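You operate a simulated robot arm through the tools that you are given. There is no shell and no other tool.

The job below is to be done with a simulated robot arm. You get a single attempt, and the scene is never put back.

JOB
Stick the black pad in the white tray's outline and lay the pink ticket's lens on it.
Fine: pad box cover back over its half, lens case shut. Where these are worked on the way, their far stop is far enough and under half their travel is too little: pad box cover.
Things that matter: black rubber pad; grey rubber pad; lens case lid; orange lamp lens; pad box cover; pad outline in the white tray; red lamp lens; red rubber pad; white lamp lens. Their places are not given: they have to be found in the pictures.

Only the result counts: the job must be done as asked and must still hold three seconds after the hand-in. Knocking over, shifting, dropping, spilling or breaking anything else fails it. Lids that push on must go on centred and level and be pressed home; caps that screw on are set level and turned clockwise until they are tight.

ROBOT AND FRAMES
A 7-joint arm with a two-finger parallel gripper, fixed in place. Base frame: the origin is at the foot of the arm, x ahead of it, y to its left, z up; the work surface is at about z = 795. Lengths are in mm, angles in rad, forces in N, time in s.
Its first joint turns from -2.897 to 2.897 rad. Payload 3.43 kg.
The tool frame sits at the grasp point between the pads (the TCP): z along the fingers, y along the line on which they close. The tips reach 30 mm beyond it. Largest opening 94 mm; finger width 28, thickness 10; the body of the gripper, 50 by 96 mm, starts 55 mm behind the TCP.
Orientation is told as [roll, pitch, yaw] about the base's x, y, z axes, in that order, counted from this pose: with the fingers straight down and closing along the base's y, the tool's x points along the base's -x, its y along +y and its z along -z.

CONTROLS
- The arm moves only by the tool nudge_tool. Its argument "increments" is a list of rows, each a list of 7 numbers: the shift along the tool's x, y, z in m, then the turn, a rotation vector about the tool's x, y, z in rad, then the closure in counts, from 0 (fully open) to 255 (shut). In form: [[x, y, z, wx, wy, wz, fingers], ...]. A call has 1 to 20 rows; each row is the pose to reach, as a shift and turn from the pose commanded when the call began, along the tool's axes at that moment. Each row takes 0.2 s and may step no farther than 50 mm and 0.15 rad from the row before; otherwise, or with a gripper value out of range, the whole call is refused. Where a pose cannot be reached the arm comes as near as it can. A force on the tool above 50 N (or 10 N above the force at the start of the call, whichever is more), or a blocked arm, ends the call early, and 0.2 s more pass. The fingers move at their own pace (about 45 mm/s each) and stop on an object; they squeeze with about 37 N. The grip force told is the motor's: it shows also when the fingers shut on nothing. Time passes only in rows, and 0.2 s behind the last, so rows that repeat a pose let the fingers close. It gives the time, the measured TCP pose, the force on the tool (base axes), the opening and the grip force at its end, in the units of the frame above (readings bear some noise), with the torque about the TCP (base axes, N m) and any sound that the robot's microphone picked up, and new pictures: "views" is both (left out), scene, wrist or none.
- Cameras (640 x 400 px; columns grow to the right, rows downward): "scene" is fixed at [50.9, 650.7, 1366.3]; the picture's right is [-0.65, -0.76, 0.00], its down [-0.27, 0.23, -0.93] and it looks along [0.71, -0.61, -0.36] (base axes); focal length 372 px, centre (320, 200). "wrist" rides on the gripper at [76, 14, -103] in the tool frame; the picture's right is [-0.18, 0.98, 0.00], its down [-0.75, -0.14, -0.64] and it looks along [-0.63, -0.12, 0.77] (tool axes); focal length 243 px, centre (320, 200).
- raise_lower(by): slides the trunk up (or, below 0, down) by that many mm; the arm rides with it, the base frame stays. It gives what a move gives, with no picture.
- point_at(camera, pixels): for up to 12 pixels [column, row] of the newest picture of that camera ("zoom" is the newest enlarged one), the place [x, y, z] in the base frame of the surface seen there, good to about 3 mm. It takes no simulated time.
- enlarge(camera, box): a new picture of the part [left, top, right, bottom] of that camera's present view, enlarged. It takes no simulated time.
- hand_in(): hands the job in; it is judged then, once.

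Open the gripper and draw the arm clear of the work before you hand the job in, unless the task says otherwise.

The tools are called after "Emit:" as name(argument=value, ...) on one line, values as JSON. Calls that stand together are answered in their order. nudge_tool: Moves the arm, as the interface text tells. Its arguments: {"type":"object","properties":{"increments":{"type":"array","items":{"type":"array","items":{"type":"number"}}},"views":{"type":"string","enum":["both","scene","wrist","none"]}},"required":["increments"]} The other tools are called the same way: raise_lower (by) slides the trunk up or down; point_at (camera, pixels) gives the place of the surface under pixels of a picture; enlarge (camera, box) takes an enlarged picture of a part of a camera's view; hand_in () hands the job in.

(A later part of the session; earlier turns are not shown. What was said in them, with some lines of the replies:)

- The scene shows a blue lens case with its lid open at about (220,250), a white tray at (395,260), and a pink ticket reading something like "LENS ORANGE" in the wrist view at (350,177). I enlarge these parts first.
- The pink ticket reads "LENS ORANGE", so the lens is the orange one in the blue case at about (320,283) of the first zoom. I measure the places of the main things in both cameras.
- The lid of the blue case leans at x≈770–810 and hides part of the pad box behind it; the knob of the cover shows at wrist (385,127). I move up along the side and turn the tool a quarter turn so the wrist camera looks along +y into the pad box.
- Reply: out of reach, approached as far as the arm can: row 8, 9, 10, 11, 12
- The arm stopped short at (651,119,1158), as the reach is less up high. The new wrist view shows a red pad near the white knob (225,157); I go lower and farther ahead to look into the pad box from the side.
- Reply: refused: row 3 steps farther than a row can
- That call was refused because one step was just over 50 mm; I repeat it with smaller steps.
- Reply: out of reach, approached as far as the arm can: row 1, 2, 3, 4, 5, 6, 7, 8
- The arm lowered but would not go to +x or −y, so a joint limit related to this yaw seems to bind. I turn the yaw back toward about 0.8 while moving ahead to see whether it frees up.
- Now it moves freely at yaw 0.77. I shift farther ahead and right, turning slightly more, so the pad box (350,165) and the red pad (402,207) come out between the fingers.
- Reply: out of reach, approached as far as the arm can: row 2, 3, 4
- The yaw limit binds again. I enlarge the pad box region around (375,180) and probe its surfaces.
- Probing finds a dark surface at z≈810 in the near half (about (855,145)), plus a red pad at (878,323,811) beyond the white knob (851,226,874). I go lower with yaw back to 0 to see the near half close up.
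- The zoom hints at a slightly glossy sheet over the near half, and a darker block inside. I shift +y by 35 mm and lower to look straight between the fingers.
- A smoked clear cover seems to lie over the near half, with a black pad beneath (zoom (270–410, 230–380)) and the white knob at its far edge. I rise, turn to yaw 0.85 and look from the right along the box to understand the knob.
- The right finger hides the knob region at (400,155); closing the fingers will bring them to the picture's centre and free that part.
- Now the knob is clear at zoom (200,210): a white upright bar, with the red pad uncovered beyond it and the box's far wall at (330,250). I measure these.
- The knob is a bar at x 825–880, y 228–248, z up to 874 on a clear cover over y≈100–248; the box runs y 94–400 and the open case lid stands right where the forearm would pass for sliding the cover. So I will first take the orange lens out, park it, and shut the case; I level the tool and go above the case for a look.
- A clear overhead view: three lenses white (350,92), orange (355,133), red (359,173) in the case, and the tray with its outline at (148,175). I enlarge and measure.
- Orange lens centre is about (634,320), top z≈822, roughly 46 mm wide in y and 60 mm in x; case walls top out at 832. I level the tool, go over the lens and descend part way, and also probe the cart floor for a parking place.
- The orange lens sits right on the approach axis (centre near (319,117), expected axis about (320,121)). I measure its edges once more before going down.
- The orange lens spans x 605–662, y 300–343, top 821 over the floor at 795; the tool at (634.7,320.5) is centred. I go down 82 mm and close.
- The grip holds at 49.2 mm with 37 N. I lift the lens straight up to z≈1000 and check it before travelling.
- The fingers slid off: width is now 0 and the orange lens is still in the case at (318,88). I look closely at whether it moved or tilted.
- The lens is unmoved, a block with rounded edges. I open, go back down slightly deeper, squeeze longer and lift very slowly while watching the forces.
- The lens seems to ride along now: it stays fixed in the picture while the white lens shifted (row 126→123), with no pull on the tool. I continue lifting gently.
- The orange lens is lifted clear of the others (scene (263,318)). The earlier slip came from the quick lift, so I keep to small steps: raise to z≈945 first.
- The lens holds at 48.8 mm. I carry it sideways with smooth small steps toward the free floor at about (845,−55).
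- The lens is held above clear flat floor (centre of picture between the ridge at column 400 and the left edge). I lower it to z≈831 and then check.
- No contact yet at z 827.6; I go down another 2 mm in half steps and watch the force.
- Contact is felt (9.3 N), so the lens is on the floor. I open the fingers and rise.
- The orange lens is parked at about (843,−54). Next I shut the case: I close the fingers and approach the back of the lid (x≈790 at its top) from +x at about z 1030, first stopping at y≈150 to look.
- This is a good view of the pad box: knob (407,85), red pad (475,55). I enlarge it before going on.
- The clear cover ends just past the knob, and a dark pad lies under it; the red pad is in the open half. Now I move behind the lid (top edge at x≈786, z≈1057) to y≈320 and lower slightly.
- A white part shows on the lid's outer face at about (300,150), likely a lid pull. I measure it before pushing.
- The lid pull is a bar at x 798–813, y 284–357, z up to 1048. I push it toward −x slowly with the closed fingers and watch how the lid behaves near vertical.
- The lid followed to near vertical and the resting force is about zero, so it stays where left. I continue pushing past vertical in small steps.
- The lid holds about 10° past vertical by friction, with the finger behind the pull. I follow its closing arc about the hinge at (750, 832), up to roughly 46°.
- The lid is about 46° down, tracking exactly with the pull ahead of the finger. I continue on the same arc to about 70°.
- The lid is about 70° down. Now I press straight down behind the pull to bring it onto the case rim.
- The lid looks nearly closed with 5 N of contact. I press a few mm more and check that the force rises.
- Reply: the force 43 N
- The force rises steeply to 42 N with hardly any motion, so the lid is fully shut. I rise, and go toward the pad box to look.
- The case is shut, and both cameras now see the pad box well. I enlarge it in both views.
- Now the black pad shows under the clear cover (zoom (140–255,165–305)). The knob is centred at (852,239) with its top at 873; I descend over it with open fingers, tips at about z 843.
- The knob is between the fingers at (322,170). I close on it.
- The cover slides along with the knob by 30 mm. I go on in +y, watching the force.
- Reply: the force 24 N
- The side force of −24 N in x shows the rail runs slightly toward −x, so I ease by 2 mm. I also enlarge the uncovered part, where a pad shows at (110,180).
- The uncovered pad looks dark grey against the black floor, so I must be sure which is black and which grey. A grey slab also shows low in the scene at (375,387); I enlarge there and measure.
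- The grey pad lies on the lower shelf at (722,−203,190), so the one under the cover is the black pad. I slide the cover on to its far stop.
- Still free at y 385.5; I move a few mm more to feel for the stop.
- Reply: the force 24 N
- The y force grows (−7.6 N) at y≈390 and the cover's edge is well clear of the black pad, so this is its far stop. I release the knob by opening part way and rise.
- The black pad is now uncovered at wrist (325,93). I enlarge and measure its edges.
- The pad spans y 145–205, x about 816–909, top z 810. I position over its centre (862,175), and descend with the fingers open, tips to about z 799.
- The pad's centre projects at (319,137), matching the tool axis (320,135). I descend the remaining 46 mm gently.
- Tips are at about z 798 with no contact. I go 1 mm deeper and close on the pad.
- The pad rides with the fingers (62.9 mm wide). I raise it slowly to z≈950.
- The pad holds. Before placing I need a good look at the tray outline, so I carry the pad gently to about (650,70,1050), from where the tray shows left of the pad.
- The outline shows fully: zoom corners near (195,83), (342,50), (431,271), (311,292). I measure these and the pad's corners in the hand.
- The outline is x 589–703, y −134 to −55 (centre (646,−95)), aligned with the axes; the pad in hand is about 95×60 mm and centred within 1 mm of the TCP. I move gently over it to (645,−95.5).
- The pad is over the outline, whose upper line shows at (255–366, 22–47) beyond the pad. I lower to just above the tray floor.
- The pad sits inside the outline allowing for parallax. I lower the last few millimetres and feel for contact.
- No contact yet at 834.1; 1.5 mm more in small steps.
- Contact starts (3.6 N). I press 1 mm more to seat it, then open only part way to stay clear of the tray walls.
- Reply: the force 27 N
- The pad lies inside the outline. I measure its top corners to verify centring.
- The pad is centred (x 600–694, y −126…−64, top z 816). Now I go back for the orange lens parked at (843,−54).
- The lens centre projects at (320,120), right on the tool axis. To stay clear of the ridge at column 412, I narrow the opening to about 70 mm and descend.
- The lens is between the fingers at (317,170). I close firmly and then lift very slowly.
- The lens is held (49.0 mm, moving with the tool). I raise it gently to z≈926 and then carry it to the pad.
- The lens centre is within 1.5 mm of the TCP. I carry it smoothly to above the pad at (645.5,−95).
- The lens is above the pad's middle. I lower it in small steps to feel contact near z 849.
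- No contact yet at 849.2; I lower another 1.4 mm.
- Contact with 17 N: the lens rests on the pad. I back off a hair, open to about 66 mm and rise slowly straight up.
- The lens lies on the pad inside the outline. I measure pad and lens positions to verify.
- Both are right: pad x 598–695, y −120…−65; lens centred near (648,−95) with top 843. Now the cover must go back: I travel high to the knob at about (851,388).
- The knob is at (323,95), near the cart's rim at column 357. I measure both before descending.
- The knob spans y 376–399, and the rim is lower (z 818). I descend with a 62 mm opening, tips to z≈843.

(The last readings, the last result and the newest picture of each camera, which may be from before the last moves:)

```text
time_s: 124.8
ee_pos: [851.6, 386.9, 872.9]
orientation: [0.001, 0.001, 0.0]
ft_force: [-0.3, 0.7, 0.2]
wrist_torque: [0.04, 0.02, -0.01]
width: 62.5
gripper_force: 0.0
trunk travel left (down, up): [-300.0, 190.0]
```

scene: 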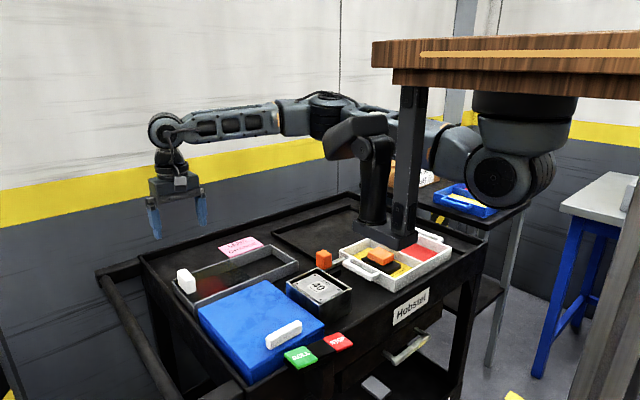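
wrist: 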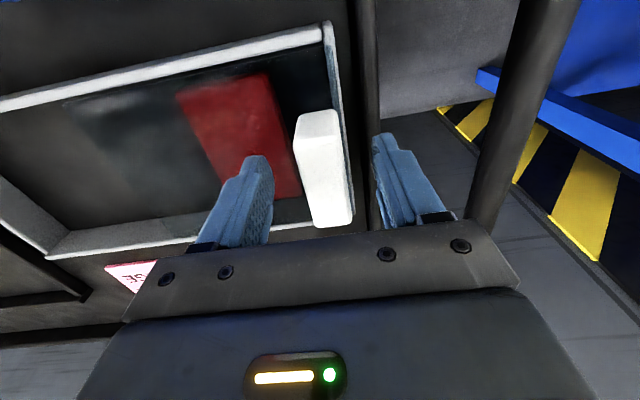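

The knob is between the fingers. I close on it and slide back toward −y.

Emit:
nudge_tool(increments=[[0, 0, 0, 0, 0, 0, 255], [0, 0, 0, 0, 0, 0, 255], [0, 0, 0, 0, 0, 0, 255], [0, 0, 0, 0, 0, 0, 255], [0, 0, 0, 0, 0, 0, 255]], views="none")

Emit:
nudge_tool(increments=[[0, -0.004, 0, 0, 0, 0, 255], [0, -0.012, 0, 0, 0, 0, 255], [0, -0.022, 0, 0, 0, 0, 255], [0, -0.032, 0, 0, 0, 0, 255], [0, -0.042, 0, 0, 0, 0, 255], [0, -0.052, 0, 0, 0, 0, 255], [0, -0.06, 0, 0, 0, 0, 255]], views="wrist")

```text
time_s: 126.0
ee_pos: [852.0, 387.0, 873.2]
orientation: [0.0, 0.001, 0.0]
ft_force: [-0.8, -1.1, -1.3]
wrist_torque: [-0.09, -0.19, 0.04]
width: 28.3
gripper_force: 45.1
trunk travel left (down, up): [-300.0, 190.0]
```

```text
time_s: 127.6
ee_pos: [851.7, 327.3, 874.2]
orientation: [-0.001, 0.0, 0.0]
ft_force: [8.0, 0.1, -0.4]
wrist_torque: [0.08, 0.24, 0.17]
width: 28.4
gripper_force: 45.1
trunk travel left (down, up): [-300.0, 190.0]
```

wrist: 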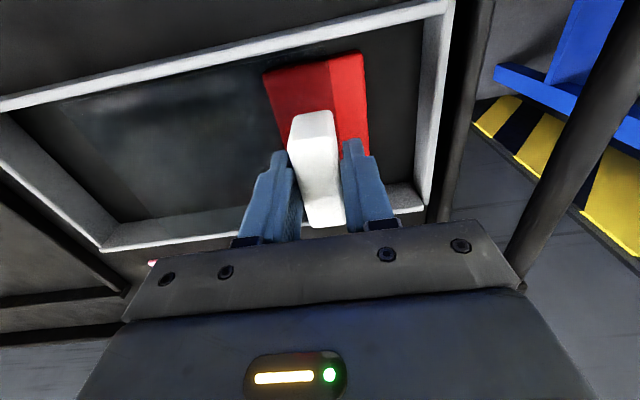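

The cover follows with little force. I continue −y toward the closed stop near y≈239, easing slightly in x.

Emit:
nudge_tool(increments=[[0, -0.008, 0, 0, 0, 0, 255], [0, -0.018, 0, 0, 0, 0, 255], [-0.001, -0.028, 0, 0, 0, 0, 255], [-0.001, -0.038, 0, 0, 0, 0, 255], [-0.001, -0.048, 0, 0, 0, 0, 255], [-0.0015, -0.058, 0, 0, 0, 0, 255], [-0.0015, -0.068, 0, 0, 0, 0, 255], [-0.0015, -0.078, 0, 0, 0, 0, 255], [-0.0015, -0.083, 0, 0, 0, 0, 255]], views="wrist")

```text
time_s: 129.6
ee_pos: [852.0, 244.3, 873.9]
orientation: [-0.001, 0.001, 0.001]
ft_force: [-14.2, 0.8, 1.4]
wrist_torque: [0.15, 0.7, 0.12]
width: 28.2
gripper_force: 45.4
trunk travel left (down, up): [-300.0, 190.0]
```

wrist: 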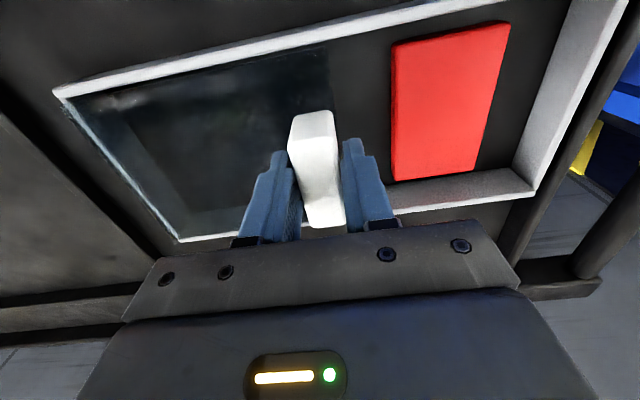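

Almost home; I move on in 2 mm steps until the y force shows the stop.

Emit:
nudge_tool(increments=[[0.001, -0.002, 0, 0, 0, 0, 255], [0.0015, -0.004, 0, 0, 0, 0, 255], [0.0015, -0.005, 0, 0, 0, 0, 255]], views="none")

Emit:
nudge_tool(increments=[[0, -0.0015, 0, 0, 0, 0, 255], [0, -0.003, 0, 0, 0, 0, 255]], views="wrist")

```text
time_s: 130.4
ee_pos: [852.1, 241.2, 873.9]
orientation: [0.0, -0.002, 0.0]
ft_force: [-2.0, 6.0, -5.1]
wrist_torque: [-0.17, -0.14, -0.3]
width: 28.3
gripper_force: 45.1
trunk travel left (down, up): [-300.0, 190.0]
```

```text
time_s: 131.0
ee_pos: [850.7, 239.7, 873.3]
orientation: [0.005, -0.002, 0.001]
ft_force: [11.3, 32.0, -9.9]
wrist_torque: [0.11, 0.1, -0.52]
width: 28.5
gripper_force: 44.9
trunk travel left (down, up): [-300.0, 190.0]
```

wrist: 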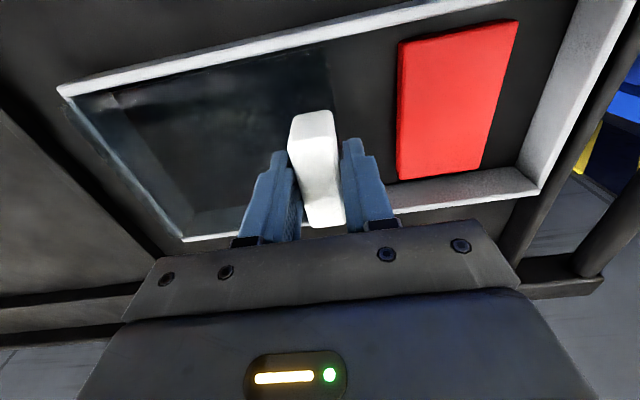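

The stop is reached (32 N in y at y≈239.7). I relax the push, open, rise straight up and back away.

Emit:
nudge_tool(increments=[[0, 0.0025, 0, 0, 0, 0, 255], [0, 0.0025, 0, 0, 0, 0, 80], [0, 0.0025, 0, 0, 0, 0, 50], [0, 0.0025, 0, 0, 0, 0, 50], [0, 0.0025, 0, 0, 0, 0, 50], [0, 0.0025, -0.02, 0, 0, 0, 50], [0, 0.0025, -0.06, 0, 0, 0, 0], [0, 0.0025, -0.1, 0, 0, 0, 0], [0.03, 0.0025, -0.13, 0, 0, 0, 0], [0.06, 0.0025, -0.15, 0, 0, 0, 0], [0.06, 0.0025, -0.15, 0, 0, 0, 0]], views="both")

Emit:
enlarge(camera="scene", box=[165, 230, 345, 380])

Emit:
enlarge(camera="scene", box=[300, 220, 460, 320])

Emit:
enlarge(camera="wrist", box=[160, 0, 520, 230])

```text
time_s: 133.4
ee_pos: [790.3, 237.6, 1025.2]
orientation: [0.001, 0.0, 0.001]
ft_force: [0.4, 0.3, -0.2]
wrist_torque: [-0.01, -0.02, 0.0]
width: 94.0
gripper_force: 0.0
trunk travel left (down, up): [-300.0, 190.0]
```

scene: 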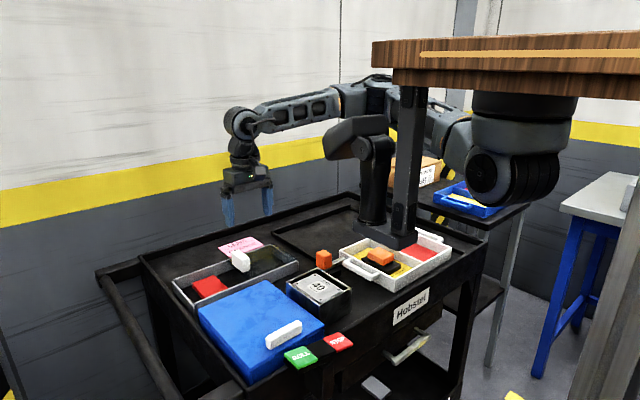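
wrist: 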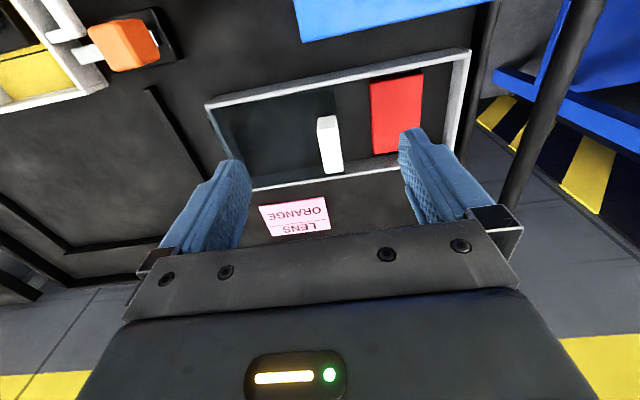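

```text
2.67 times, centred on (255, 305) of scene
```

zoom: 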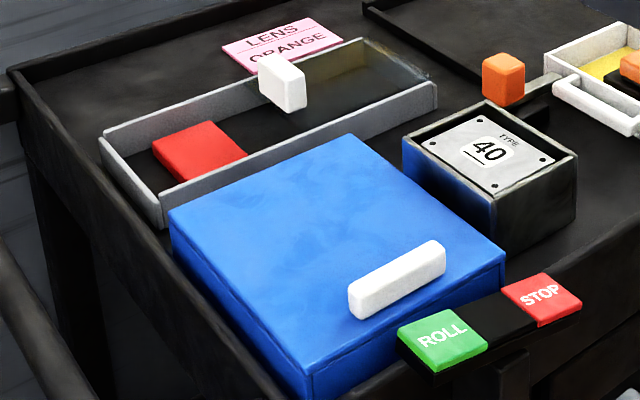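

```text
4.00 times, centred on (380, 270) of scene
```

zoom: 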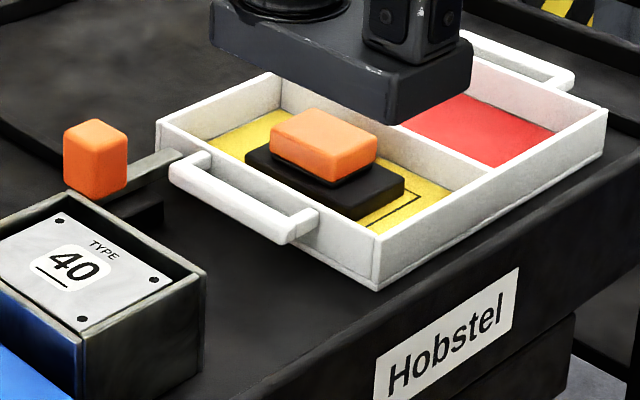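

```text
1.74 times, centred on (340, 115) of wrist
```

zoom: 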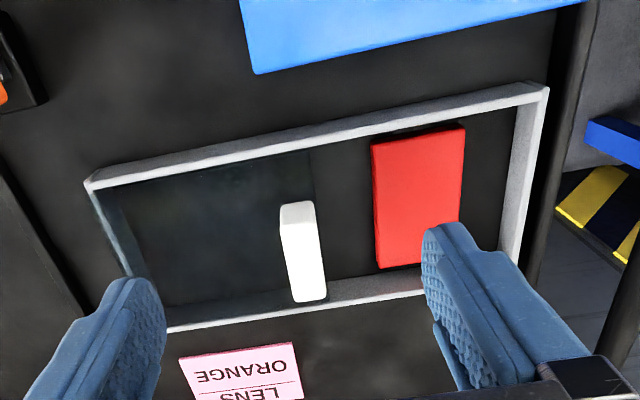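

All looks right: lens on pad in the outline, case shut, cover back. I check the knob's place against the start (y 228–250) before handing in.

Emit:
point_at(camera="wrist", pixels=[[326, 120], [331, 145], [324, 170], [341, 168]])

Emit:
point_at(camera="scene", pixels=[[265, 285], [215, 310], [310, 325], [250, 370], [240, 345], [380, 255]])

```text
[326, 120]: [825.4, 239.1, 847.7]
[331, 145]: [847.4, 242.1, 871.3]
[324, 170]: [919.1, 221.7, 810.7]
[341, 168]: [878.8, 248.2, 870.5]
```

```text
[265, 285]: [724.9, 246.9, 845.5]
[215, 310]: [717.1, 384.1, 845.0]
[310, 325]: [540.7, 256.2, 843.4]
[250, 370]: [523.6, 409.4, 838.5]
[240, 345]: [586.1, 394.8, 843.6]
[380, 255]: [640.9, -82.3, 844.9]
```

The knob is back at y≈240. The lid top is level at about 844 mm across its surface, and the lens top is at 845 mm on the pad. The gripper is open and clear of the work, so I hand in.

Emit:
hand_in()

```text
The job is handed in.
```

The black pad is in the white tray's outline with the orange lens (the one the pink ticket names) on top of it, and I have handed the job in. I have not been told the result of the judging.

- **Pad:** it lies inside the outline, about 10 mm clear of the line on each side, and was pressed down with about 27 N.
- **Lens:** it rests near the middle of the pad. On my first try to lift it out of the case it slipped from the fingers, but it did not move. I then lifted it slowly and set it on the cart floor while I worked on the case and the box.
- **Lens case:** the lid is shut and level, and was pressed until it would go no further.
- **Pad box cover:** I slid it to its far end to take the pad out, then back against its closed stop.

No other objects appear moved in the last pictures. The gripper was open and clear of the work when I handed in.
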